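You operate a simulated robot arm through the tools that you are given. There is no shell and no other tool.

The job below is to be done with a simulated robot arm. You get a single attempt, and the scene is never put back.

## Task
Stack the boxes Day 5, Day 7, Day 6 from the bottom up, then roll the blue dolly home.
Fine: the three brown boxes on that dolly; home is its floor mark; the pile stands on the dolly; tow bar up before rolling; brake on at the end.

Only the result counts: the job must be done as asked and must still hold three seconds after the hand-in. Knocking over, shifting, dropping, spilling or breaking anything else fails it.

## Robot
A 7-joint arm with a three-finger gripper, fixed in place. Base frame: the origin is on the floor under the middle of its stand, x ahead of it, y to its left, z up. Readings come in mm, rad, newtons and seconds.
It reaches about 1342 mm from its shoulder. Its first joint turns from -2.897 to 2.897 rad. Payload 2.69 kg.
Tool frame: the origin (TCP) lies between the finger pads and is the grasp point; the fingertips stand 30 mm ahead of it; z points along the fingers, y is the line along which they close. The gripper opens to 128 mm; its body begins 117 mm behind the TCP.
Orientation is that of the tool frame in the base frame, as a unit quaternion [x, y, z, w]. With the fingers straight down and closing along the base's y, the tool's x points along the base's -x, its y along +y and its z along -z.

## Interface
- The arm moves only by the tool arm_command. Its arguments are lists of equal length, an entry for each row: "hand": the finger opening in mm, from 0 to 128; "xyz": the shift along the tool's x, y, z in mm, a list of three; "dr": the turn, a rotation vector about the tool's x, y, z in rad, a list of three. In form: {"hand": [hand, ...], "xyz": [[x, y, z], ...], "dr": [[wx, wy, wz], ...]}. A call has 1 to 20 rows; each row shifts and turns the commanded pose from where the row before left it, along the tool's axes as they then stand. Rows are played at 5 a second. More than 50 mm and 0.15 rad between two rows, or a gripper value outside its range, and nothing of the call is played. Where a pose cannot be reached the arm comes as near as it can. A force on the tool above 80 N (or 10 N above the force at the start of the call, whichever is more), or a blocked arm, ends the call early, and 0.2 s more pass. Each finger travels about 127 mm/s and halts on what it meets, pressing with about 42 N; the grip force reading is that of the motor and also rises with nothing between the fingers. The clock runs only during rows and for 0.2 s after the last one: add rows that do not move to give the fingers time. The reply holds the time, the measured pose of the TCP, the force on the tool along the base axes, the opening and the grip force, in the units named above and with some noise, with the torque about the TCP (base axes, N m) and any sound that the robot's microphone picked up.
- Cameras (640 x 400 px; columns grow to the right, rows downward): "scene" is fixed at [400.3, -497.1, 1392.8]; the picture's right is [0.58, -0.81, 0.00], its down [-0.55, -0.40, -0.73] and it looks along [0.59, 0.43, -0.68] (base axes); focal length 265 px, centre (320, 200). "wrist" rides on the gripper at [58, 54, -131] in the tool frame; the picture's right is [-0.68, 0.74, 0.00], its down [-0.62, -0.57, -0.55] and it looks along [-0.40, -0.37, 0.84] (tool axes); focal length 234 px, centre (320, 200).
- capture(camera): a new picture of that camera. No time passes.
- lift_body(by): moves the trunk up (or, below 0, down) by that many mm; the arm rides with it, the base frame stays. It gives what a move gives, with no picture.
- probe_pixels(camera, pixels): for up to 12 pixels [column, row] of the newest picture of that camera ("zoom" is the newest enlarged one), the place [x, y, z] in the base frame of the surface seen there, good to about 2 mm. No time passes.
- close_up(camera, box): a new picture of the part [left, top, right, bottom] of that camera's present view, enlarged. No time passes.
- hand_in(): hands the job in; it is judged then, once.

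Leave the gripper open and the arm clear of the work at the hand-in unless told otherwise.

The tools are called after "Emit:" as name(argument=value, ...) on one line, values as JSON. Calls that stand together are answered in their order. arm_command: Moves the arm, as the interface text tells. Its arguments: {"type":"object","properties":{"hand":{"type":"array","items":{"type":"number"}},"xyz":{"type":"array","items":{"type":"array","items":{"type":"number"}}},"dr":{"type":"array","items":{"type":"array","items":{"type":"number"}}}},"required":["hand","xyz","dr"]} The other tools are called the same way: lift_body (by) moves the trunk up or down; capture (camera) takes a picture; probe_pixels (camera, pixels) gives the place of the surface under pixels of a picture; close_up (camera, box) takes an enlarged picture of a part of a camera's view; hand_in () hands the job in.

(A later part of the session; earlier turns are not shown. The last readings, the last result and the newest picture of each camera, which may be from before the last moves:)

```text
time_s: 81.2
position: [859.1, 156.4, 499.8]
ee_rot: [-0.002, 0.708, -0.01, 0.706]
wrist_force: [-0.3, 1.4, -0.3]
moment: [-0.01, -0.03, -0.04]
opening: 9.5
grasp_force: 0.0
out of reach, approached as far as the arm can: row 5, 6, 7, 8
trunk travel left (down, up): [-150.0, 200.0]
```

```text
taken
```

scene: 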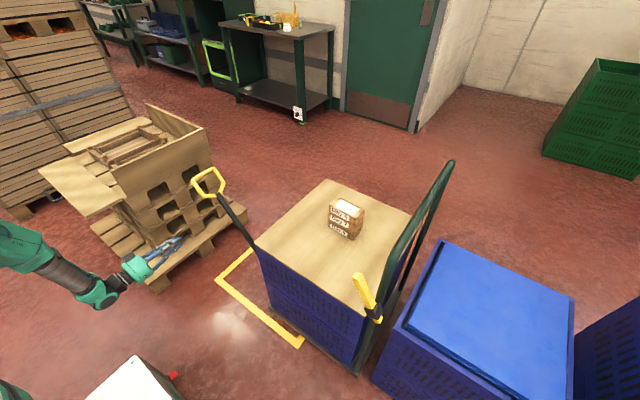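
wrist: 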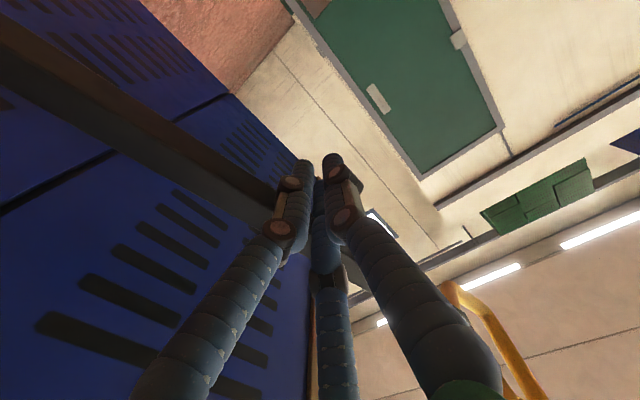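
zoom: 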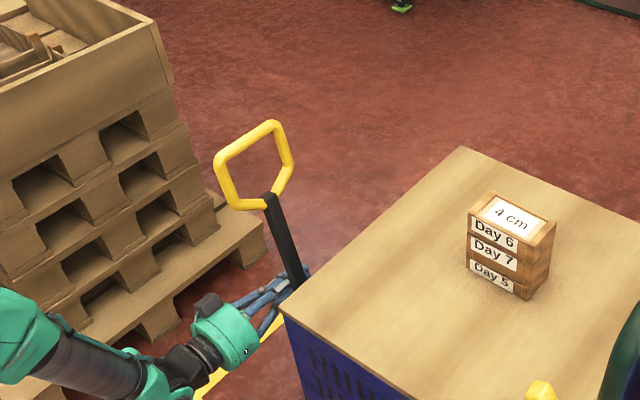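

The arm hit a joint limit with the horizontal wrist (rows 5–8 out of reach); the TCP stands at y=156. I pitch the gripper downward about tool y (0.6 rad) in place to give the arm more freedom while staying on the +y side of the bar.

Emit:
arm_command(hand=[10, 10, 10, 10, 10, 10, 10], xyz=[[0, 10, 0], [0, 0, 0], [0, 0, 0], [0, 0, 0], [0, 0, 0], [0, 0, 0], [0, 0, 0]], dr=[[0, 0.1, 0], [0, 0.1, 0], [0, 0.1, 0], [0, 0.1, 0], [0, 0.1, 0], [0, 0.1, 0], [0, 0, 0]])

Emit:
close_up(camera="scene", box=[190, 120, 350, 280])

Emit:
capture(camera="wrist")

```text
time_s: 82.8
position: [859.5, 167.8, 501.0]
ee_rot: [0.0, 0.885, 0.0, 0.466]
wrist_force: [-0.2, 0.2, 0.2]
moment: [-0.01, 0.02, -0.03]
opening: 10.0
grasp_force: 0.0
trunk travel left (down, up): [-150.0, 200.0]
```

```text
2.50 times, centred on (270, 200) of scene
```

zoom: 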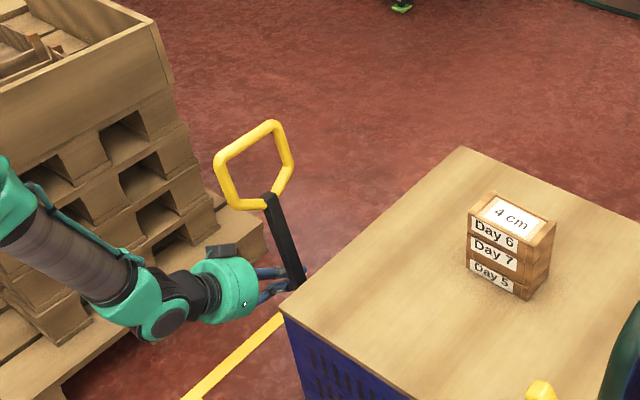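

```text
taken
```

wrist: 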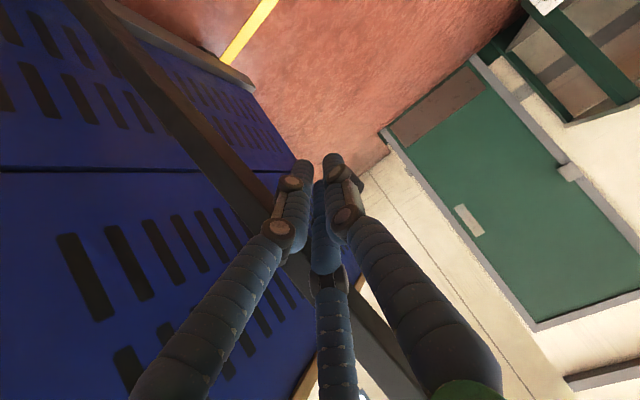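

The bar holds by itself and the arm now has freedom (tool pitched 34° down). I pull back slightly in x to 845 and keep pushing −y toward TCP y≈105.

Emit:
arm_command(hand=[10, 10, 10, 10, 10, 10, 10, 10, 10], xyz=[[7.9, 0, -11.6], [0, -8, 0], [0, -8, 0], [0, -8, 0], [0, -8, 0], [0, -8, 0], [0, -8, 0], [0, -6, 0], [0, 0, 0]], dr=[[0, 0, 0], [0, 0, 0], [0, 0, 0], [0, 0, 0], [0, 0, 0], [0, 0, 0], [0, 0, 0], [0, 0, 0], [0, 0, 0]])

Emit:
close_up(camera="scene", box=[190, 120, 350, 280])

Emit:
capture(camera="wrist")

```text
time_s: 84.8
position: [843.9, 112.0, 501.6]
ee_rot: [0.0, 0.884, 0.001, 0.467]
wrist_force: [0.0, -0.4, 0.6]
moment: [0.0, 0.0, -0.02]
opening: 10.1
grasp_force: 0.1
trunk travel left (down, up): [-150.0, 200.0]
```

```text
2.50 times, centred on (270, 200) of scene
```

zoom: 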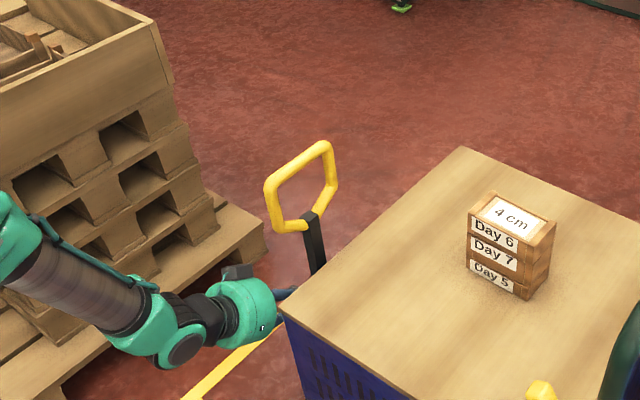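

```text
taken
```

wrist: 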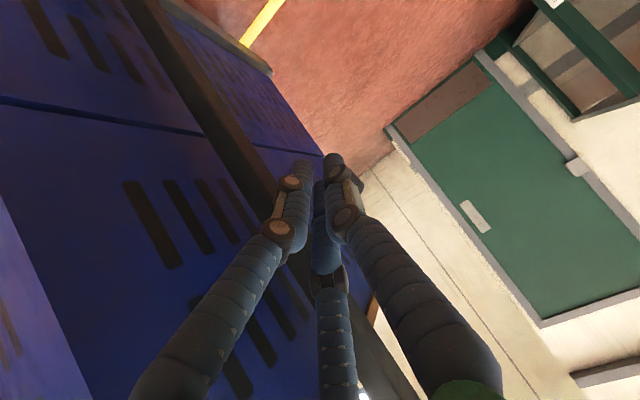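

I probe the bar and loop to get the present angle.

Emit:
probe_pixels(camera="zoom", pixels=[[308, 222], [312, 240], [317, 262], [314, 252], [325, 145], [270, 185], [280, 225], [335, 180]])

Emit:
probe_pixels(camera="wrist", pixels=[[240, 150], [200, 90], [170, 40], [150, 15], [180, 40], [255, 150]])

```text
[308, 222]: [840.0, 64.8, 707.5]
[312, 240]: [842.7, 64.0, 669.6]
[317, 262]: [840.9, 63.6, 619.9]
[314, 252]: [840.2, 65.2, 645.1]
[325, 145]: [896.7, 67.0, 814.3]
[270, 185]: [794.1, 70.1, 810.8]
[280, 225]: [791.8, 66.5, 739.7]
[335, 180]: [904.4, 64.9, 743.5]
```

```text
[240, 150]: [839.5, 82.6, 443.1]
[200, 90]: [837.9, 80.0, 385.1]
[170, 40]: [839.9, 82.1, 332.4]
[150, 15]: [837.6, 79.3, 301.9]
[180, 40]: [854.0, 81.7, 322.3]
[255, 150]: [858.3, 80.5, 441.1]
```

The tow bar has snapped to vertical (y≈65 from z 620 to 815) and stands on its own, fingers no longer touching. I back the hand out along −x.

Emit:
arm_command(hand=[10, 10, 10, 10, 10, 10, 10, 10, 10], xyz=[[0, 15, 0], [0, 15, 0], [22.6, 0, -33], [22.6, 0, -33], [22.6, 0, -33], [22.6, 0, -33], [22.6, 0, -33], [22.6, 0, -33], [0, 0, 0]], dr=[[0, 0, 0], [0, 0, 0], [0, 0, 0], [0, 0, 0], [0, 0, 0], [0, 0, 0], [0, 0, 0], [0, 0, 0], [0, 0, 0]])

Emit:
capture(camera="scene")

Emit:
close_up(camera="scene", box=[200, 150, 360, 350])

```text
time_s: 86.8
position: [655.4, 184.6, 494.3]
ee_rot: [-0.006, 0.886, -0.023, 0.463]
wrist_force: [0.4, 0.6, 0.9]
moment: [-0.03, 0.0, 0.02]
opening: 10.1
grasp_force: 0.1
out of reach, approached as far as the arm can: row 5, 6, 7, 8
trunk travel left (down, up): [-150.0, 200.0]
```

```text
taken
```

scene: 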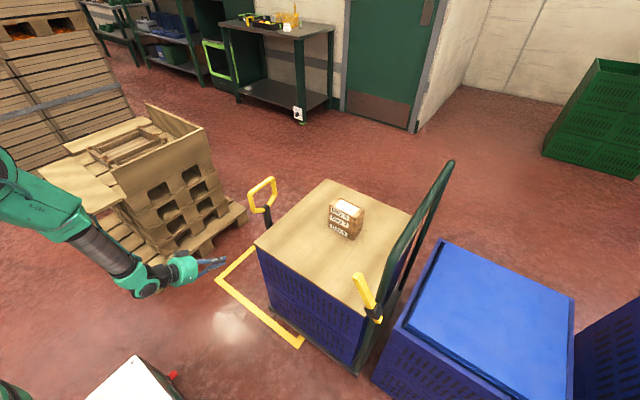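

```text
2.00 times, centred on (280, 250) of scene
```

zoom: 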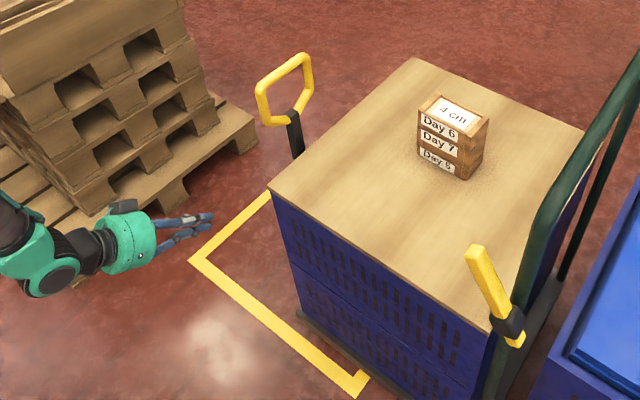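

The tow bar stands upright. I raise the hand (base +z) and turn it back to pointing straight down.

Emit:
arm_command(hand=[10, 10, 10, 10, 10, 10, 10, 10, 10, 10], xyz=[[-37, 0, -25.4], [-37, 0, -25.4], [-37, 0, -25.4], [-37, 0, -25.4], [-37, 0, -25.4], [-37, 0, -25.4], [-37, 0, -25.4], [-37, 0, -25.4], [-37, 0, -25.4], [0, 0, 0]], dr=[[0, 0, 0], [0, 0, 0], [0, 0, 0], [0, 0, 0], [0, 0, 0], [0, 0, 0], [0, 0, 0], [0, 0, 0], [0, 0, 0], [0, 0, 0]])

Emit:
close_up(camera="scene", box=[340, 260, 400, 330])

Emit:
probe_pixels(camera="zoom", pixels=[[185, 95], [220, 90], [215, 140], [260, 200], [290, 250], [330, 290], [345, 340], [360, 290], [390, 200], [300, 290], [330, 320], [365, 345]])

```text
time_s: 89.0
position: [681.5, 206.9, 899.6]
ee_rot: [0.0, 0.885, 0.0, 0.466]
wrist_force: [0.2, 0.1, -0.1]
moment: [-0.01, 0.0, 0.0]
opening: 10.3
grasp_force: 0.1
out of reach, approached as far as the arm can: row 1, 2, 3
trunk travel left (down, up): [-150.0, 200.0]
```

```text
5.71 times, centred on (370, 295) of scene
```

zoom: 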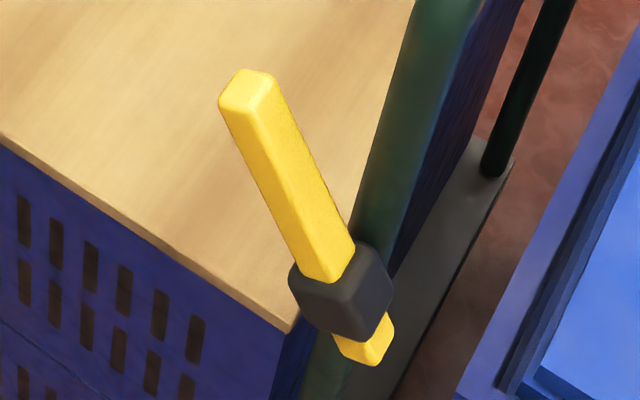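

```text
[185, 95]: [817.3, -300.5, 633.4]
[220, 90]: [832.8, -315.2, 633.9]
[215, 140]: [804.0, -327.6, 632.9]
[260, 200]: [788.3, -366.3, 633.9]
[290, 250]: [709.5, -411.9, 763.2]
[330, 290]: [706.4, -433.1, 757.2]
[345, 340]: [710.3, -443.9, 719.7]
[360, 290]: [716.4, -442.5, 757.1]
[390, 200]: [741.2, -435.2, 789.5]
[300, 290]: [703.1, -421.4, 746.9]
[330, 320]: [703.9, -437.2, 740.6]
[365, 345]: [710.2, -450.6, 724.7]
```

I probe the lever itself along its length.

Emit:
probe_pixels(camera="zoom", pixels=[[248, 95], [240, 110], [265, 85], [260, 140], [280, 180], [300, 220], [320, 260], [285, 140], [310, 180], [335, 230], [340, 275], [370, 280]])

Emit:
arm_command(hand=[10, 10, 10, 10, 10, 10, 10, 10], xyz=[[0, 0, 0], [0, 0, 0], [0, 0, 0], [0, 0, 0], [0, 0, 0], [0, 0, 0], [0, 0, 0], [0, 0, 0]], dr=[[0, 0.14, 0], [0, 0.14, 0], [0, 0.14, 0], [0, 0.14, 0], [0, 0.14, 0], [0, 0.14, 0], [0, 0.13, 0], [0, 0, 0]])

Emit:
capture(camera="wrist")

```text
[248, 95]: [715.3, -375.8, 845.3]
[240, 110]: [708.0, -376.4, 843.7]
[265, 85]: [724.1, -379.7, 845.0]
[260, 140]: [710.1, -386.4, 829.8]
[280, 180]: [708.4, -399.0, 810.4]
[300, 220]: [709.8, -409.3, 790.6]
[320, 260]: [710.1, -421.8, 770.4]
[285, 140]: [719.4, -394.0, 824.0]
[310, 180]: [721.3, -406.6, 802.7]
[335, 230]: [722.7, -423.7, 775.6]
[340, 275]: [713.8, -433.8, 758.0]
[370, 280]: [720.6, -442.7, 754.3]
```

```text
time_s: 90.8
position: [681.0, 206.4, 899.6]
ee_rot: [0.0, 1.0, 0.001, 0.0]
wrist_force: [-2.1, -0.5, 0.6]
moment: [0.06, -0.15, 0.02]
opening: 9.9
grasp_force: 0.0
trunk travel left (down, up): [-150.0, 200.0]
```

```text
taken
```

wrist: 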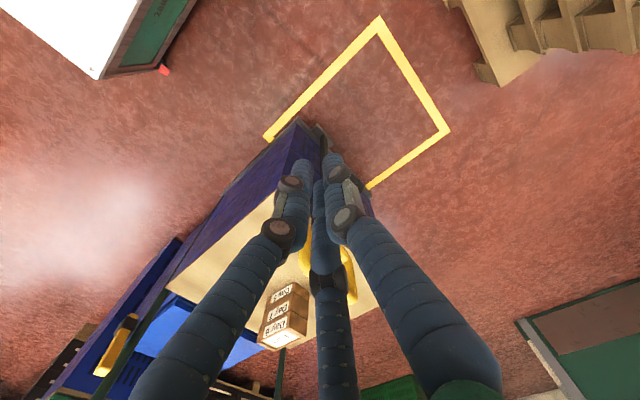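

Lever: pivot ≈ (713, −434, 750), tip ≈ (715, −372, 850), leaning 31° toward +y. I don't know which position is "on", so I'll test by a very gentle push on the handle. First I probe the mark's corners in this wrist view for the home position.

Emit:
close_up(camera="wrist", box=[240, 0, 480, 200])

Emit:
probe_pixels(camera="wrist", pixels=[[379, 16], [378, 33], [449, 131], [437, 129], [265, 137], [275, 140], [368, 187], [410, 75], [420, 72], [320, 80], [330, 84], [400, 165]])

```text
2.00 times, centred on (360, 100) of wrist
```

zoom: 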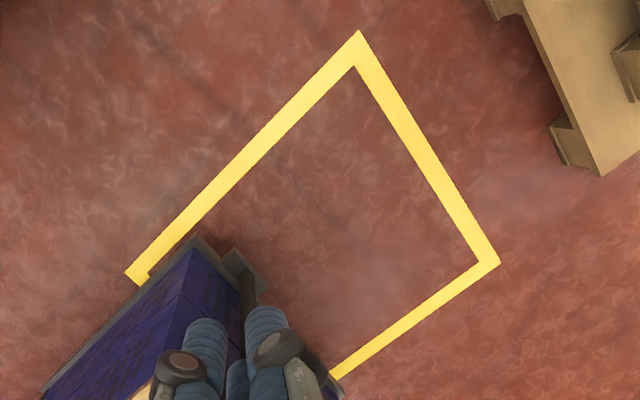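

```text
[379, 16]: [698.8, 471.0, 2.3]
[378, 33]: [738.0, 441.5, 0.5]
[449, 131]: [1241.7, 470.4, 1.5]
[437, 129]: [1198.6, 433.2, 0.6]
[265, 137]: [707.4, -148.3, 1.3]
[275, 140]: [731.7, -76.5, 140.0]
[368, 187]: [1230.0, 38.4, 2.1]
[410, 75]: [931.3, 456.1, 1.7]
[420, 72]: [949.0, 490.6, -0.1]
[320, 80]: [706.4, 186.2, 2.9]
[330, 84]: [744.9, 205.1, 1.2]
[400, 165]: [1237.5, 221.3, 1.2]
```

Now more precise probes at the mark's corners in the enlarged view, plus the platform corner.

Emit:
probe_pixels(camera="zoom", pixels=[[127, 274], [142, 284], [148, 274], [358, 33], [356, 66], [497, 262], [475, 264], [190, 238], [200, 240], [340, 374], [330, 370], [235, 262]])

Emit:
close_up(camera="scene", box=[290, 330, 400, 385])

Emit:
probe_pixels(camera="zoom", pixels=[[40, 105], [60, 60], [380, 255], [385, 250], [390, 230], [420, 200], [75, 70]])

```text
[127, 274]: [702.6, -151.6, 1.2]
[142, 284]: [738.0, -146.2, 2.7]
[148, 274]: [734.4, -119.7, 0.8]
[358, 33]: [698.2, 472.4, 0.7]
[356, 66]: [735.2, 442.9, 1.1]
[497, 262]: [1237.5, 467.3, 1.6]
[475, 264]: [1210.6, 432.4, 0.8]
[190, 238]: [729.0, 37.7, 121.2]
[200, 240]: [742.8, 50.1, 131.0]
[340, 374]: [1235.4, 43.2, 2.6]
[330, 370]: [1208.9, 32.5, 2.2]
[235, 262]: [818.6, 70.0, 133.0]
```

```text
5.82 times, centred on (345, 358) of scene
```

zoom: 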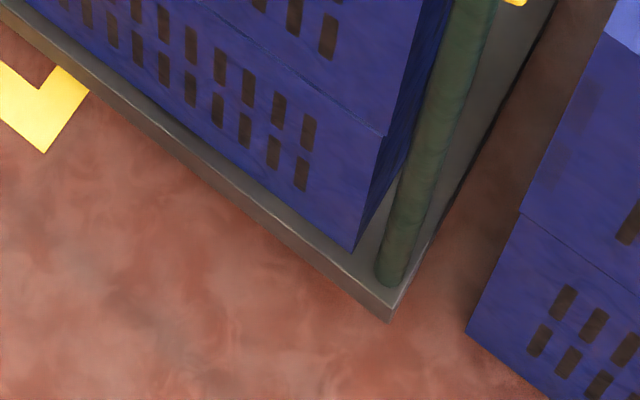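

```text
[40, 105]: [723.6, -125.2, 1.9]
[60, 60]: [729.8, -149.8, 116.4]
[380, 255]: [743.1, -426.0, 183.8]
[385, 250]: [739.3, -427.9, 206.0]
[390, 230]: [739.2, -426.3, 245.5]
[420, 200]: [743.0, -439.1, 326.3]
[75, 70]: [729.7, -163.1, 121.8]
```

Emit:
probe_pixels(camera="zoom", pixels=[[388, 308], [395, 300], [400, 292], [392, 290], [415, 265], [430, 240], [470, 170], [500, 100]])

```text
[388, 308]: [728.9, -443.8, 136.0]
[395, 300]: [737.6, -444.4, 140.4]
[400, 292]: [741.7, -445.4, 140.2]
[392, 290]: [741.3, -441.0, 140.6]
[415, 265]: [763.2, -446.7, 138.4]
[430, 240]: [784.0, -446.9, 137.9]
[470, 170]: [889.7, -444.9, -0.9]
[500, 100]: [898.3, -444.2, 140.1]
```

Platform spans y −448…50, x 730…1210 (centre ≈ (970, −199)); the mark's outer edge is x 698…1242, y −151…471 (centre ≈ (970, 160)). So the dolly must roll about +354 mm in y. Now I rise and travel to above the handle's top bar (centre y≈−430, top z 941), aiming at (965, −444, 1060).

Emit:
arm_command(hand=[10, 10, 10, 10, 10, 10, 10, 10, 10, 10, 10, 10, 10, 10, 10, 10, 10, 10, 10, 10], xyz=[[0, 0, -40], [0, 0, -40], [0, 0, -40], [0, 0, -40], [-17.75, -40.6, 0], [-17.75, -40.6, 0], [-17.75, -40.6, 0], [-17.75, -40.6, 0], [-17.75, -40.6, 0], [-17.75, -40.6, 0], [-17.75, -40.6, 0], [-17.75, -40.6, 0], [-17.75, -40.6, 0], [-17.75, -40.6, 0], [-17.75, -40.6, 0], [-17.75, -40.6, 0], [-17.75, -40.6, 0], [-17.75, -40.6, 0], [-17.75, -40.6, 0], [-17.75, -40.6, 0]], dr=[[0, 0, 0], [0, 0, 0], [0, 0, 0], [0, 0, 0], [0, 0, 0], [0, 0, 0], [0, 0, 0], [0, 0, 0], [0, 0, 0], [0, 0, 0], [0, 0, 0], [0, 0, 0], [0, 0, 0], [0, 0, 0], [0, 0, 0], [0, 0, 0], [0, 0, 0], [0, 0, 0], [0, 0, 0], [0, 0, 0]])

Emit:
capture(camera="wrist")

Emit:
capture(camera="scene")

```text
time_s: 95.0
position: [964.7, -442.2, 1054.8]
ee_rot: [0.0, 1.0, 0.0, -0.001]
wrist_force: [-0.5, 1.0, -0.2]
moment: [0.03, 0.0, -0.05]
opening: 10.2
grasp_force: 0.1
trunk travel left (down, up): [-150.0, 200.0]
```

```text
taken
```

wrist: 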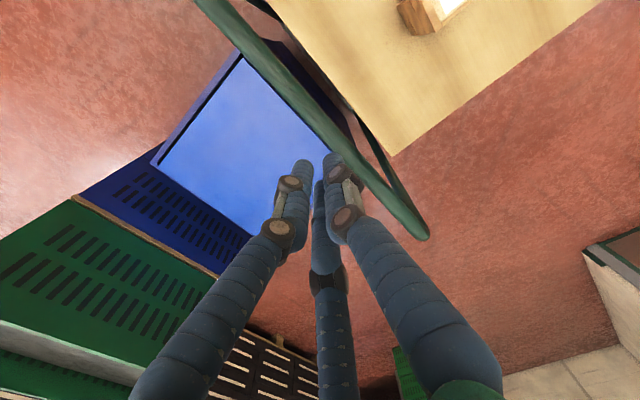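

```text
taken
```

scene: 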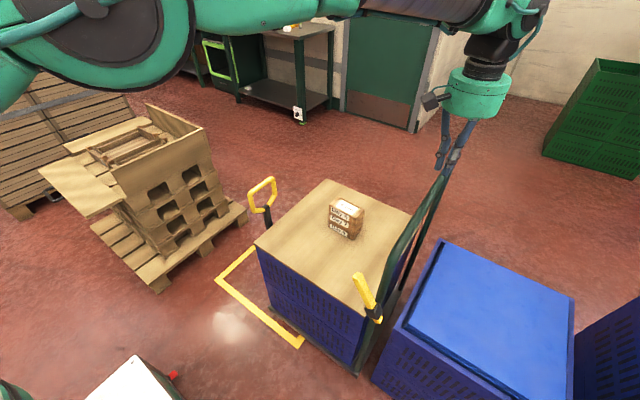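

I probe across the handle bar in the wrist view to get its centre and thickness.

Emit:
close_up(camera="wrist", box=[220, 20, 440, 250])

Emit:
probe_pixels(camera="wrist", pixels=[[270, 75], [276, 70], [264, 81], [283, 64], [258, 87], [380, 190], [374, 196], [386, 184], [392, 180], [368, 200]])

```text
1.74 times, centred on (330, 135) of wrist
```

zoom: 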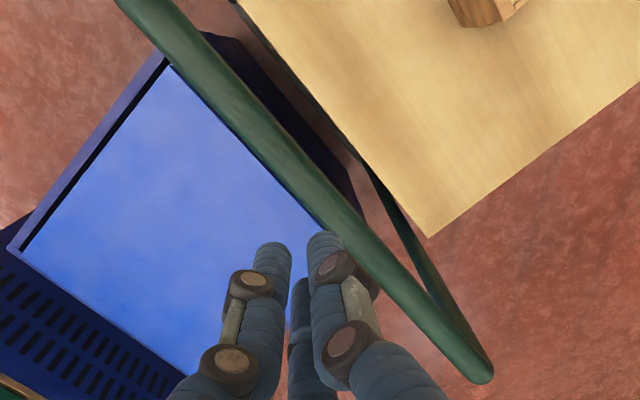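

```text
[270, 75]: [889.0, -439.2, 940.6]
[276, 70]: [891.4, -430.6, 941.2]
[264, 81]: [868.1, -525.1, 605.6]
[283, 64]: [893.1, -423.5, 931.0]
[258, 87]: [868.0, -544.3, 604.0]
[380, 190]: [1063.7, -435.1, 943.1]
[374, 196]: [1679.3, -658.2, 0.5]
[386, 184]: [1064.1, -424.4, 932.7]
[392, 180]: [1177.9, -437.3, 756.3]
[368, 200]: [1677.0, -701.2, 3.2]
```

The bar centre is y≈−437, z≈928, radius ≈15. I open to 100, shift to y≈−451, and descend to z≈935 so the fingers straddle the bar (two on the −y side, thumb on +y).

Emit:
arm_command(hand=[60, 100, 100, 100, 100, 100, 100, 100, 100], xyz=[[0, -9, 0], [0, 0, 0], [0, 0, 0], [0, 0, 30], [0, 0, 30], [0, 0, 30], [0, 0, 20], [0, 0, 10], [0, 0, 0]], dr=[[0, 0, 0], [0, 0, 0], [0, 0, 0], [0, 0, 0], [0, 0, 0], [0, 0, 0], [0, 0, 0], [0, 0, 0], [0, 0, 0]])

Emit:
capture(camera="wrist")

Emit:
close_up(camera="scene", box=[360, 60, 520, 240])

```text
time_s: 97.0
position: [967.1, -451.9, 937.4]
ee_rot: [0.0, 1.0, 0.0, 0.001]
wrist_force: [0.3, -0.4, 0.2]
moment: [-0.03, -0.01, 0.02]
opening: 100.0
grasp_force: 0.0
trunk travel left (down, up): [-150.0, 200.0]
```

```text
taken
```

wrist: 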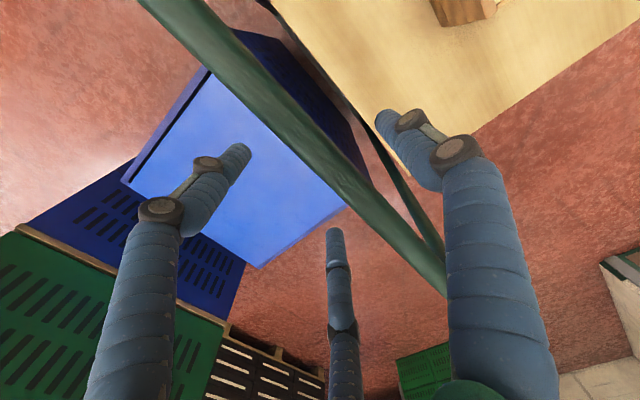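

```text
2.22 times, centred on (440, 150) of scene
```

zoom: 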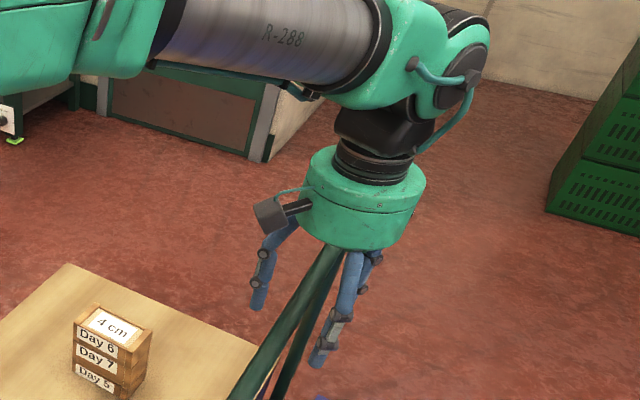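

Straddling the bar without contact. I shift +5 in y and narrow to 58 to cage the bar loosely.

Emit:
arm_command(hand=[90, 80, 70, 62, 58, 58], xyz=[[0, 2.5, 0], [0, 2.5, 0], [0, 0, 0], [0, 0, 0], [0, 0, 0], [0, 0, 0]], dr=[[0, 0, 0], [0, 0, 0], [0, 0, 0], [0, 0, 0], [0, 0, 0], [0, 0, 0]])

Emit:
arm_command(hand=[58, 58, 58, 58, 58, 58, 58], xyz=[[0, 1.5, 0], [0, 1.5, 0], [0, 1, 0], [0, 1, 0], [0, 1, 0], [0, 0, 0], [0, 0, 0]], dr=[[0, 0, 0], [0, 0, 0], [0, 0, 0], [0, 0, 0], [0, 0, 0], [0, 0, 0], [0, 0, 0]])

```text
time_s: 98.4
position: [964.7, -446.2, 936.7]
ee_rot: [-0.001, 1.0, 0.0, 0.001]
wrist_force: [0.3, 0.2, 0.0]
moment: [0.0, 0.01, 0.0]
opening: 57.9
grasp_force: 0.1
trunk travel left (down, up): [-150.0, 200.0]
```

```text
time_s: 100.0
position: [966.3, -440.3, 937.1]
ee_rot: [-0.001, 1.0, -0.001, 0.0]
wrist_force: [-0.2, 0.1, -0.5]
moment: [0.03, 0.0, -0.03]
opening: 58.1
grasp_force: 0.1
trunk travel left (down, up): [-150.0, 200.0]
```

Caged, no contact yet. I go on in 1 mm steps in +y to feel the resistance.

Emit:
arm_command(hand=[58, 58, 58, 58, 58], xyz=[[0, 1, 0], [0, 1, 0], [0, 1, 0], [0, 0, 0], [0, 0, 0]], dr=[[0, 0, 0], [0, 0, 0], [0, 0, 0], [0, 0, 0], [0, 0, 0]])

Emit:
arm_command(hand=[58, 58, 58, 58, 58], xyz=[[0, 1, 0], [0, 1, 0], [0, 1, 0], [0, 0, 0], [0, 0, 0]], dr=[[0, 0, 0], [0, 0, 0], [0, 0, 0], [0, 0, 0], [0, 0, 0]])

```text
time_s: 101.2
position: [966.4, -438.2, 937.4]
ee_rot: [0.0, 1.0, 0.0, 0.0]
wrist_force: [-0.5, -0.8, 0.5]
moment: [0.0, 0.02, 0.02]
opening: 58.1
grasp_force: 0.0
trunk travel left (down, up): [-150.0, 200.0]
```

```text
time_s: 102.4
position: [966.0, -435.3, 938.6]
ee_rot: [-0.001, 1.0, 0.0, 0.0]
wrist_force: [0.4, -4.0, -0.3]
moment: [-0.06, -0.01, 0.06]
opening: 58.5
grasp_force: 0.2
trunk travel left (down, up): [-150.0, 200.0]
```

Contact (−4 N). Two more millimetres, reading the force.

Emit:
arm_command(hand=[58, 58, 58, 58], xyz=[[0, 1, 0], [0, 1, 0], [0, 0, 0], [0, 0, 0]], dr=[[0, 0, 0], [0, 0, 0], [0, 0, 0], [0, 0, 0]])

```text
time_s: 103.4
position: [965.9, -435.7, 937.5]
ee_rot: [0.001, 1.0, 0.0, 0.0]
wrist_force: [0.9, -22.9, -1.6]
moment: [-0.16, 0.0, 0.04]
opening: 60.1
grasp_force: 1.8
trunk travel left (down, up): [-150.0, 200.0]
```

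23 N and no motion, so the brake is on now (lever leaning +y = on). I back off, open and rise clear of the bar.

Emit:
arm_command(hand=[58, 58, 70, 85, 100, 100, 100, 100, 100, 100, 100], xyz=[[0, -4, 0], [0, -6, 0], [0, -3, 0], [0, -3, 0], [0, 0, 0], [0, 0, 0], [0, 0, -20], [0, 0, -40], [0, 0, -40], [0, 0, -40], [0, 0, 0]], dr=[[0, 0, 0], [0, 0, 0], [0, 0, 0], [0, 0, 0], [0, 0, 0], [0, 0, 0], [0, 0, 0], [0, 0, 0], [0, 0, 0], [0, 0, 0], [0, 0, 0]])

Emit:
capture(camera="scene")

```text
time_s: 105.8
position: [964.3, -448.4, 1076.8]
ee_rot: [0.0, 1.0, 0.0, 0.0]
wrist_force: [-0.9, 0.3, -0.3]
moment: [0.01, -0.05, 0.03]
opening: 100.3
grasp_force: 0.1
trunk travel left (down, up): [-150.0, 200.0]
```

```text
taken
```

scene: 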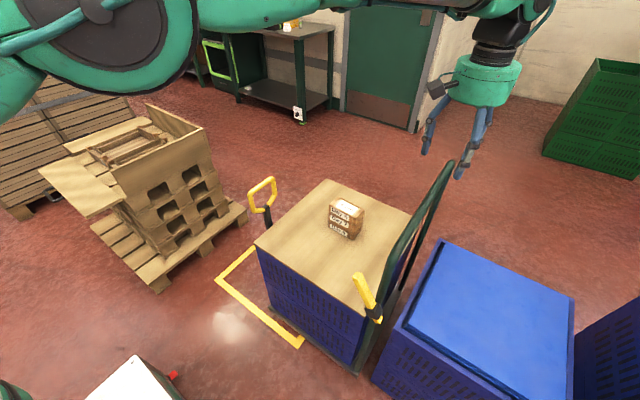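

Now the lever. I rotate the hand +90° (thumb toward +x) at this height, open to 128, and move to (636, −300, 1077) so that the thumb alone will be in the lever's plane x≈710.

Emit:
arm_command(hand=[128, 128, 128, 128, 128, 128, 128, 128, 128, 128, 128, 128, 128, 128, 128, 128, 128, 128, 128, 128], xyz=[[0, 0, 0], [0, 0, 0], [0, 0, 0], [0, 0, 0], [0, 0, 0], [0, 0, 0], [0, 0, 0], [0, 0, 0], [0, 0, 0], [0, 0, 0], [0, 0, 0], [16.5, -36.5, 0], [16.5, -36.5, 0], [16.5, -36.5, 0], [16.5, -36.5, 0], [16.5, -36.5, 0], [16.5, -36.5, 0], [16.5, -36.5, 0], [16.5, -36.5, 0], [16, -36.5, 0]], dr=[[0, 0, 0.15], [0, 0, 0.15], [0, 0, 0.15], [0, 0, 0.15], [0, 0, 0.15], [0, 0, 0.15], [0, 0, 0.15], [0, 0, 0.15], [0, 0, 0.15], [0, 0, 0.15], [0, 0, 0.0708], [0, 0, 0], [0, 0, 0], [0, 0, 0], [0, 0, 0], [0, 0, 0], [0, 0, 0], [0, 0, 0], [0, 0, 0], [0, 0, 0]])

Emit:
capture(camera="scene")

Emit:
capture(camera="wrist")

```text
time_s: 110.0
position: [638.5, -301.4, 1077.5]
ee_rot: [0.707, 0.707, 0.0, 0.0]
wrist_force: [0.1, -0.1, 0.4]
moment: [-0.02, 0.01, -0.02]
opening: 127.9
grasp_force: 0.0
trunk travel left (down, up): [-150.0, 200.0]
```

```text
taken
```

scene: 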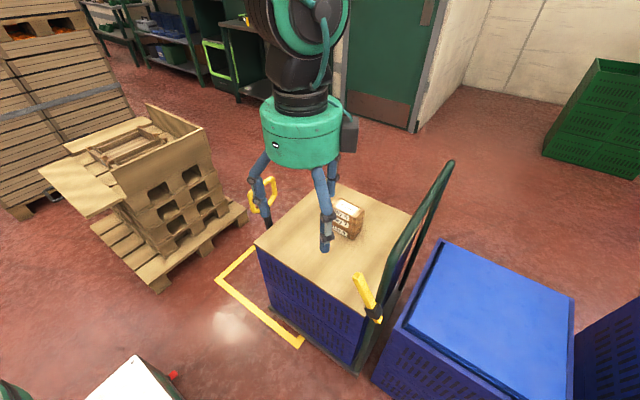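

```text
taken
```

wrist: 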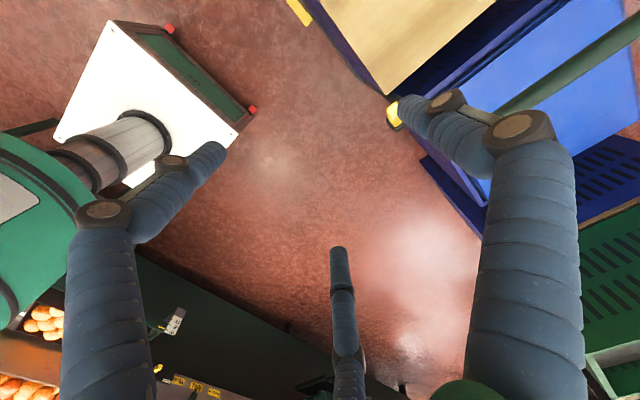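

I descend to TCP z≈815 at y=−300 (thumb at about (710, −300), +y side of the lever).

Emit:
arm_command(hand=[128, 128, 128, 128, 128, 128, 128, 128], xyz=[[0, 0, 40], [0, 0, 40], [0, 0, 40], [0, 0, 40], [0, 0, 40], [0, 0, 40], [0, 0, 22], [0, 0, 0]], dr=[[0, 0, 0], [0, 0, 0], [0, 0, 0], [0, 0, 0], [0, 0, 0], [0, 0, 0], [0, 0, 0], [0, 0, 0]])

Emit:
close_up(camera="scene", box=[270, 170, 430, 340])

Emit:
capture(camera="wrist")

```text
time_s: 111.8
position: [635.9, -300.8, 815.1]
ee_rot: [0.707, 0.707, 0.0, 0.0]
wrist_force: [0.1, 0.2, 0.1]
moment: [0.02, 0.0, 0.02]
opening: 128.0
grasp_force: 0.1
trunk travel left (down, up): [-150.0, 200.0]
```

```text
2.35 times, centred on (350, 255) of scene
```

zoom: 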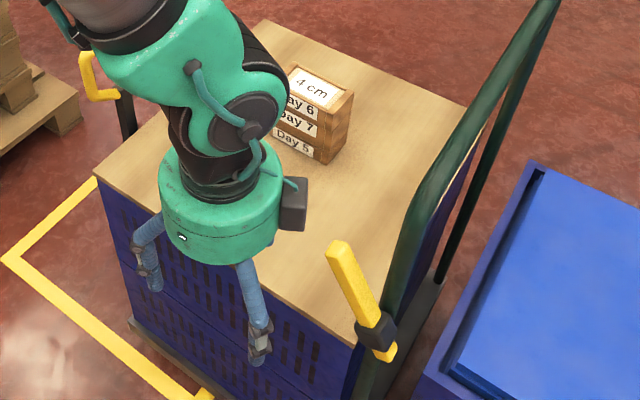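

```text
taken
```

wrist: 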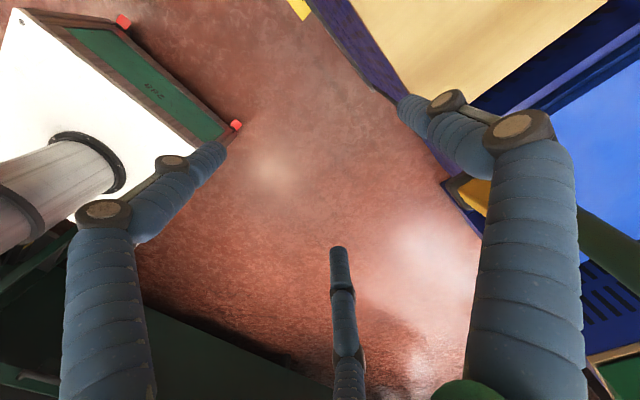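

The thumb is in the lever's plane with nothing else near. I move −y: 45 mm quickly, then in 5 mm steps watching force.

Emit:
arm_command(hand=[128, 128, 128, 128, 128, 128, 128, 128, 128], xyz=[[-20, 0, 0], [-20, 0, 0], [-6, 0, 0], [-5, 0, 0], [-5, 0, 0], [-5, 0, 0], [-5, 0, 0], [-5, 0, 0], [0, 0, 0]], dr=[[0, 0, 0], [0, 0, 0], [0, 0, 0], [0, 0, 0], [0, 0, 0], [0, 0, 0], [0, 0, 0], [0, 0, 0], [0, 0, 0]])

Emit:
close_up(camera="scene", box=[300, 200, 420, 340])

Emit:
capture(camera="wrist")

```text
time_s: 113.8
position: [637.7, -373.0, 818.4]
ee_rot: [0.707, 0.707, 0.0, 0.002]
wrist_force: [1.8, 8.6, 11.2]
moment: [-0.31, -0.83, 0.61]
opening: 129.4
grasp_force: 0.0
trunk travel left (down, up): [-150.0, 200.0]
```

```text
2.86 times, centred on (360, 270) of scene
```

zoom: 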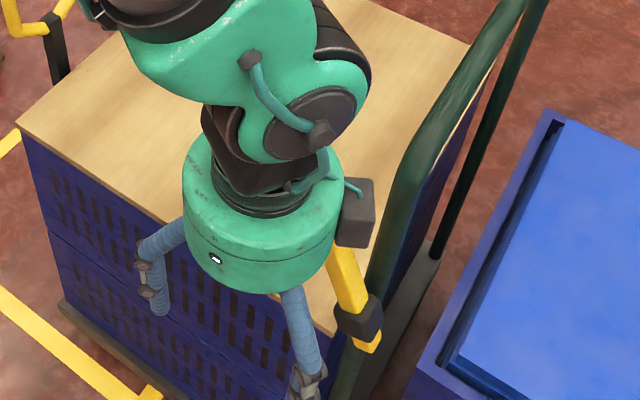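

```text
taken
```

wrist: 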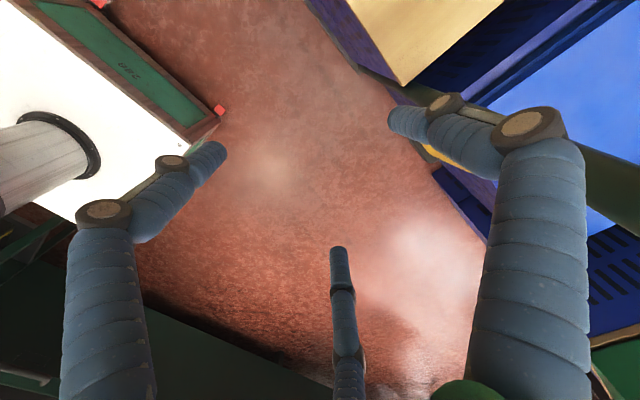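

8.6 N in y and 11 N upward: the lever's top seems to be catching near the thumb's knuckle. I look closer before continuing.

Emit:
close_up(camera="wrist", box=[370, 60, 530, 220])

Emit:
close_up(camera="scene", box=[350, 260, 400, 330])

Emit:
probe_pixels(camera="zoom", pixels=[[200, 60], [215, 100], [240, 150], [265, 200], [290, 240], [230, 60], [260, 120], [330, 345]])

```text
2.50 times, centred on (450, 140) of wrist
```

zoom: 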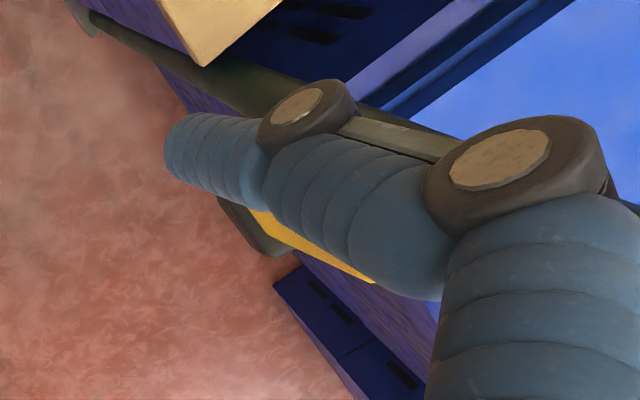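

```text
5.71 times, centred on (375, 295) of scene
```

zoom: 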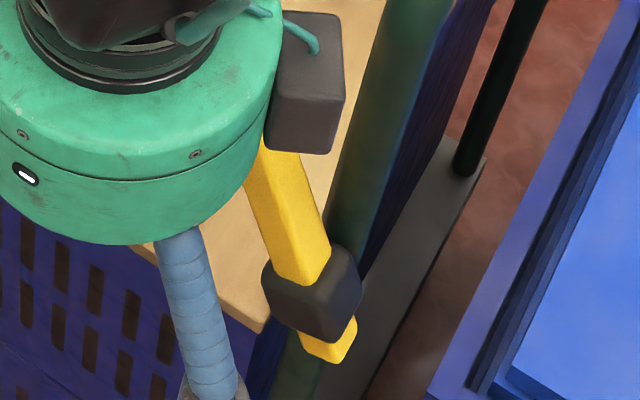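

```text
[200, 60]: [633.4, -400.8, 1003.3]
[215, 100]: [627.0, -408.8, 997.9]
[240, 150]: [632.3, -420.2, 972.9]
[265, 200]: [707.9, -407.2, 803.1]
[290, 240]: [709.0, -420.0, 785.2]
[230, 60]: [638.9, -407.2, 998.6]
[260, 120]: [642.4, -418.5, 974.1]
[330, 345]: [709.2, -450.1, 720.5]
```

The lever has begun to turn (its slope changed), but contact is at the knuckle. I ease off slightly, raise 25 mm so the smooth finger end touches, and keep pushing −y.

Emit:
arm_command(hand=[128, 128, 128, 128, 128, 128, 128], xyz=[[5, 0, -5], [0, 0, -10], [0, 0, -10], [-5, 0, 0], [-5, 0, 0], [-5, 0, -2], [0, 0, 0]], dr=[[0, 0, 0], [0, 0, 0], [0, 0, 0], [0, 0, 0], [0, 0, 0], [0, 0, 0], [0, 0, 0]])

Emit:
close_up(camera="scene", box=[350, 260, 400, 330])

```text
time_s: 115.4
position: [636.8, -382.0, 843.9]
ee_rot: [0.707, 0.707, 0.0, 0.0]
wrist_force: [-0.4, -0.4, 0.2]
moment: [0.01, -0.02, 0.01]
opening: 127.9
grasp_force: 0.1
trunk travel left (down, up): [-150.0, 200.0]
```

```text
5.71 times, centred on (375, 295) of scene
```

zoom: 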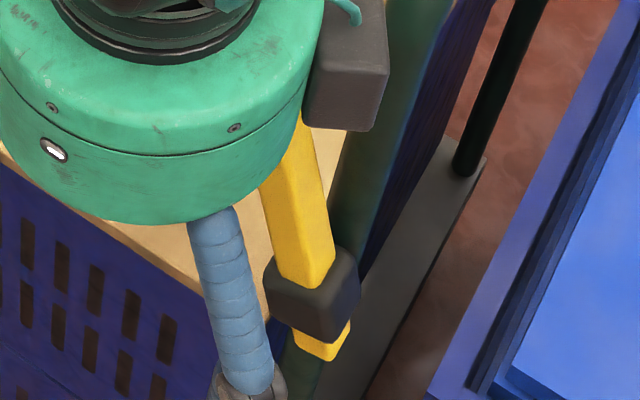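

The lever follows smoothly now (no residual force). I keep pushing −y in 5 mm steps with a slight rise.

Emit:
arm_command(hand=[128, 128, 128, 128, 128, 128, 128, 128, 128], xyz=[[-5, 0, -1], [-5, 0, -1], [-5, 0, -1], [-5, 0, -1], [-5, 0, -1], [-5, 0, -1], [-5, 0, 0], [-5, 0, 0], [0, 0, 0]], dr=[[0, 0, 0], [0, 0, 0], [0, 0, 0], [0, 0, 0], [0, 0, 0], [0, 0, 0], [0, 0, 0], [0, 0, 0], [0, 0, 0]])

Emit:
close_up(camera="scene", box=[350, 250, 410, 330])

Emit:
close_up(camera="wrist", box=[370, 60, 530, 220])

```text
time_s: 117.4
position: [637.2, -422.0, 848.1]
ee_rot: [0.707, 0.708, 0.0, 0.0]
wrist_force: [0.2, 1.0, 0.2]
moment: [0.02, -0.04, 0.09]
opening: 127.9
grasp_force: 0.0
trunk travel left (down, up): [-150.0, 200.0]
```

```text
5.00 times, centred on (380, 290) of scene
```

zoom: 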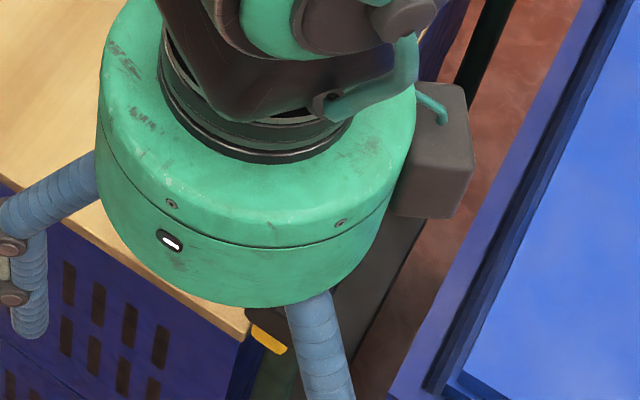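

```text
2.50 times, centred on (450, 140) of wrist
```

zoom: 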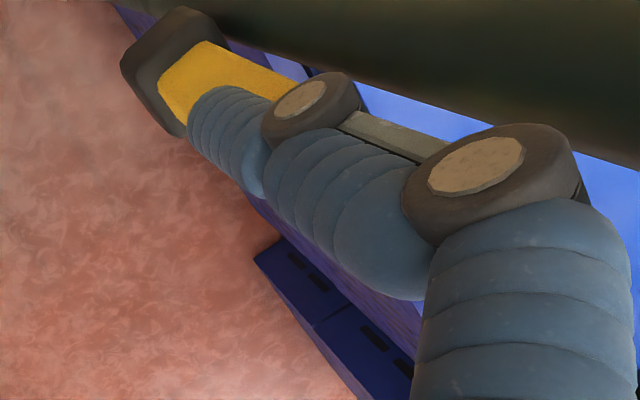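

Lever is about vertical. I continue −y by another 30 mm.

Emit:
arm_command(hand=[128, 128, 128, 128, 128, 128, 128], xyz=[[-5, 0, 0], [-5, 0, 0], [-5, 0, 0], [-5, 0, 0], [-5, 0, 0], [-5, 0, 0], [0, 0, 0]], dr=[[0, 0, 0], [0, 0, 0], [0, 0, 0], [0, 0, 0], [0, 0, 0], [0, 0, 0], [0, 0, 0]])

Emit:
close_up(camera="wrist", box=[370, 60, 530, 220])

Emit:
capture(camera="wrist")

```text
time_s: 119.0
position: [636.9, -452.3, 848.3]
ee_rot: [0.708, 0.706, 0.001, 0.0]
wrist_force: [-0.1, 1.7, -0.4]
moment: [0.04, -0.03, 0.13]
opening: 127.8
grasp_force: 0.1
trunk travel left (down, up): [-150.0, 200.0]
```

```text
2.50 times, centred on (450, 140) of wrist
```

zoom: 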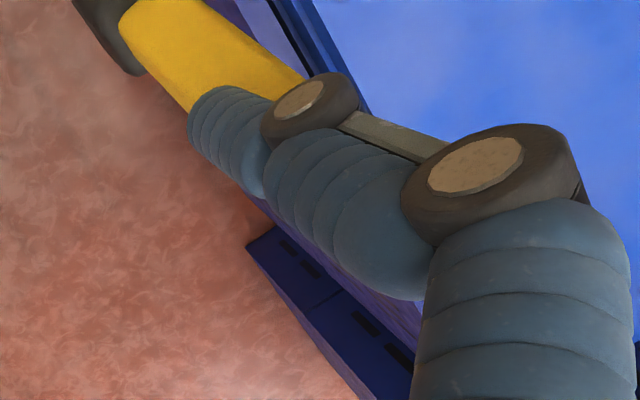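

```text
taken
```

wrist: 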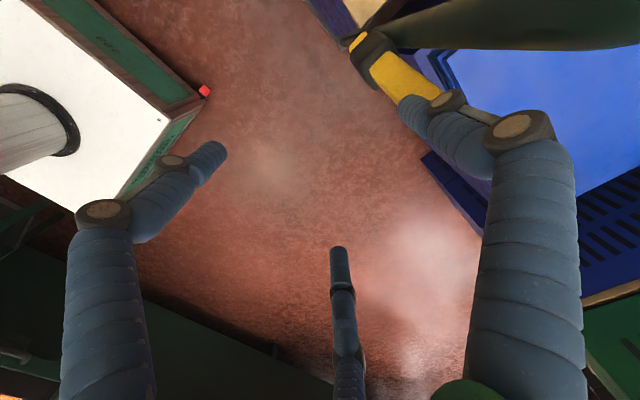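

Still light (1.7 N). I continue to find the end stop.

Emit:
arm_command(hand=[128, 128, 128, 128, 128], xyz=[[-4, 0, 0], [-4, 0, 0], [-4, 0, 0], [-4, 0, 0], [0, 0, 0]], dr=[[0, 0, 0], [0, 0, 0], [0, 0, 0], [0, 0, 0], [0, 0, 0]])

Emit:
capture(camera="wrist")

Emit:
probe_pixels(camera="wrist", pixels=[[362, 35], [375, 50], [390, 65], [410, 80], [430, 90], [355, 25], [345, 10], [380, 70], [395, 88]])

```text
time_s: 120.2
position: [635.9, -468.8, 848.8]
ee_rot: [0.707, 0.707, 0.0, 0.0]
wrist_force: [-0.6, -0.7, -0.3]
moment: [-0.04, 0.03, -0.05]
opening: 127.5
grasp_force: 0.0
trunk travel left (down, up): [-150.0, 200.0]
```

```text
taken
```

wrist: 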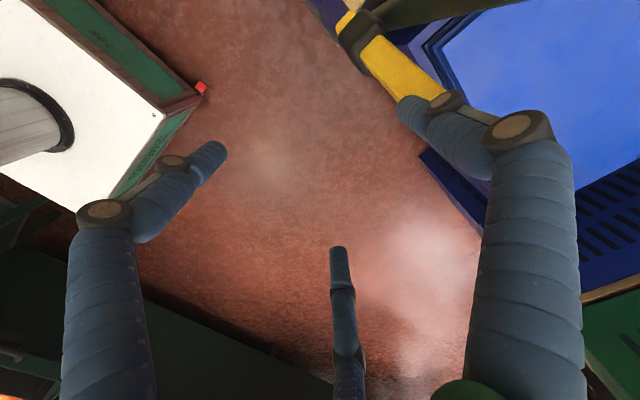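

```text
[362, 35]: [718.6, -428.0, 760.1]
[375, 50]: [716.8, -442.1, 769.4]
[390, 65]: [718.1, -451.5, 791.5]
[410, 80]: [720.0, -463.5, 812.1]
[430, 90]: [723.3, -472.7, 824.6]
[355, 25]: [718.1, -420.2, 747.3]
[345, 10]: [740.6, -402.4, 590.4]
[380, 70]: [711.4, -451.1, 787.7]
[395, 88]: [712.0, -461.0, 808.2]
```

The lever now leans about −29° (the other way), force zero. I nudge a little further to be sure it is at its stop.

Emit:
arm_command(hand=[128, 128, 128, 128, 128], xyz=[[-3, 0, 0], [-3, 0, 0], [-2, 0, 0], [0, 0, 0], [0, 0, 0]], dr=[[0, 0, 0], [0, 0, 0], [0, 0, 0], [0, 0, 0], [0, 0, 0]])

Emit:
capture(camera="wrist")

Emit:
probe_pixels(camera="wrist", pixels=[[355, 25], [370, 45], [385, 60], [400, 72], [420, 82], [375, 65], [395, 85]])

```text
time_s: 121.4
position: [636.8, -478.5, 849.8]
ee_rot: [0.708, 0.707, 0.001, 0.0]
wrist_force: [-0.3, -1.1, -0.7]
moment: [0.04, -0.03, -0.01]
opening: 129.4
grasp_force: 0.0
trunk travel left (down, up): [-150.0, 200.0]
```

```text
taken
```

wrist: 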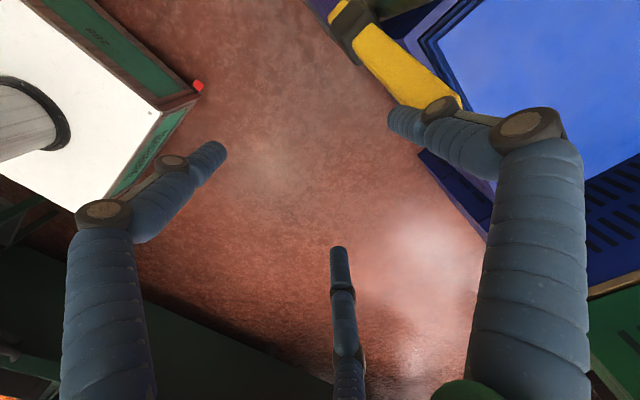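

```text
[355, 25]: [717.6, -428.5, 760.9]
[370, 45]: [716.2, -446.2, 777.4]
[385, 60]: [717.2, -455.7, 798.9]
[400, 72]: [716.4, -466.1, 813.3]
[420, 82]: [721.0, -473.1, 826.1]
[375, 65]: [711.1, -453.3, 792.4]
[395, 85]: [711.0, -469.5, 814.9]
```

The lever did not move further: it's at its stop at about −30°. I withdraw: +y, then up.

Emit:
arm_command(hand=[128, 128, 128, 128, 128, 128, 128, 128], xyz=[[8, 0, 0], [12, 0, 0], [20, 0, 0], [0, 0, -30], [0, 0, -45], [0, 0, -45], [0, 0, -45], [0, 0, -45]], dr=[[0, 0, 0], [0, 0, 0], [0, 0, 0], [0, 0, 0], [0, 0, 0], [0, 0, 0], [0, 0, 0], [0, 0, 0]])

Emit:
close_up(camera="scene", box=[330, 240, 430, 350])

Emit:
capture(camera="scene")

```text
time_s: 123.2
position: [635.0, -436.8, 1059.3]
ee_rot: [0.708, 0.707, 0.0, 0.0]
wrist_force: [0.0, -1.2, -0.3]
moment: [0.0, -0.01, 0.0]
opening: 128.3
grasp_force: 0.1
trunk travel left (down, up): [-150.0, 200.0]
```

```text
3.64 times, centred on (380, 295) of scene
```

zoom: 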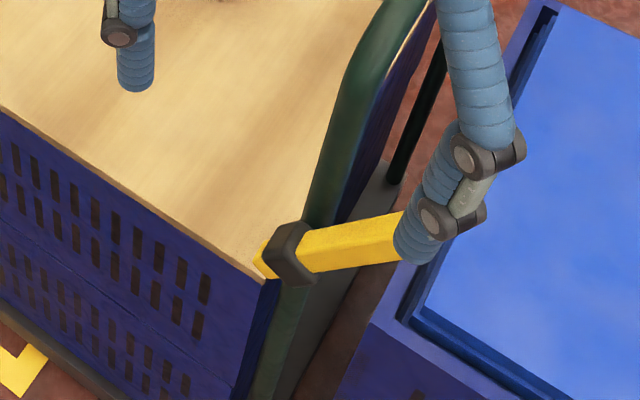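

```text
taken
```

scene: 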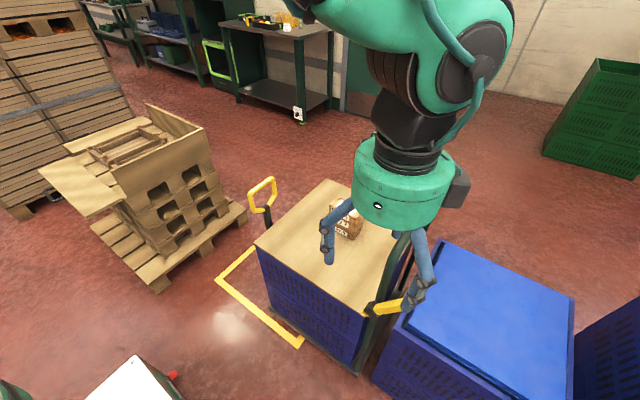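

The lever is flipped. I turn the hand back (−90°) and return to above the handle bar.

Emit:
arm_command(hand=[100, 100, 100, 100, 100, 100, 100, 100, 100, 100, 100, 100, 100, 100, 100, 100, 100, 100, 100, 100], xyz=[[0, 0, -20], [0, 0, 0], [0, 0, 0], [0, 0, 0], [0, 0, 0], [0, 0, 0], [0, 0, 0], [0, 0, 0], [0, 0, 0], [0, 0, 0], [0, 0, 0], [0, 0, 0], [-41.5, -1.7, 0], [-41.5, -1.7, 0], [-41.5, -1.7, 0], [-41.5, -1.7, 0], [-41.5, -1.7, 0], [-41.5, -1.7, 0], [-41.5, -1.7, 0], [-39, -2, 0]], dr=[[0, 0, 0], [0, 0, -0.15], [0, 0, -0.15], [0, 0, -0.15], [0, 0, -0.15], [0, 0, -0.15], [0, 0, -0.15], [0, 0, -0.15], [0, 0, -0.15], [0, 0, -0.15], [0, 0, -0.15], [0, 0, -0.0708], [0, 0, 0], [0, 0, 0], [0, 0, 0], [0, 0, 0], [0, 0, 0], [0, 0, 0], [0, 0, 0], [0, 0, 0]])

Emit:
capture(camera="wrist")

```text
time_s: 127.4
position: [969.8, -451.2, 1068.9]
ee_rot: [0.0, 1.0, 0.002, -0.005]
wrist_force: [2.5, -0.5, -4.0]
moment: [0.05, 0.17, -0.01]
opening: 99.7
grasp_force: 0.0
trunk travel left (down, up): [-150.0, 200.0]
```

```text
taken
```

wrist: 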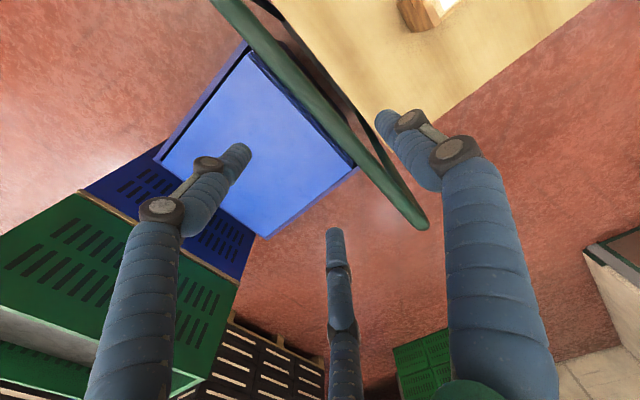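

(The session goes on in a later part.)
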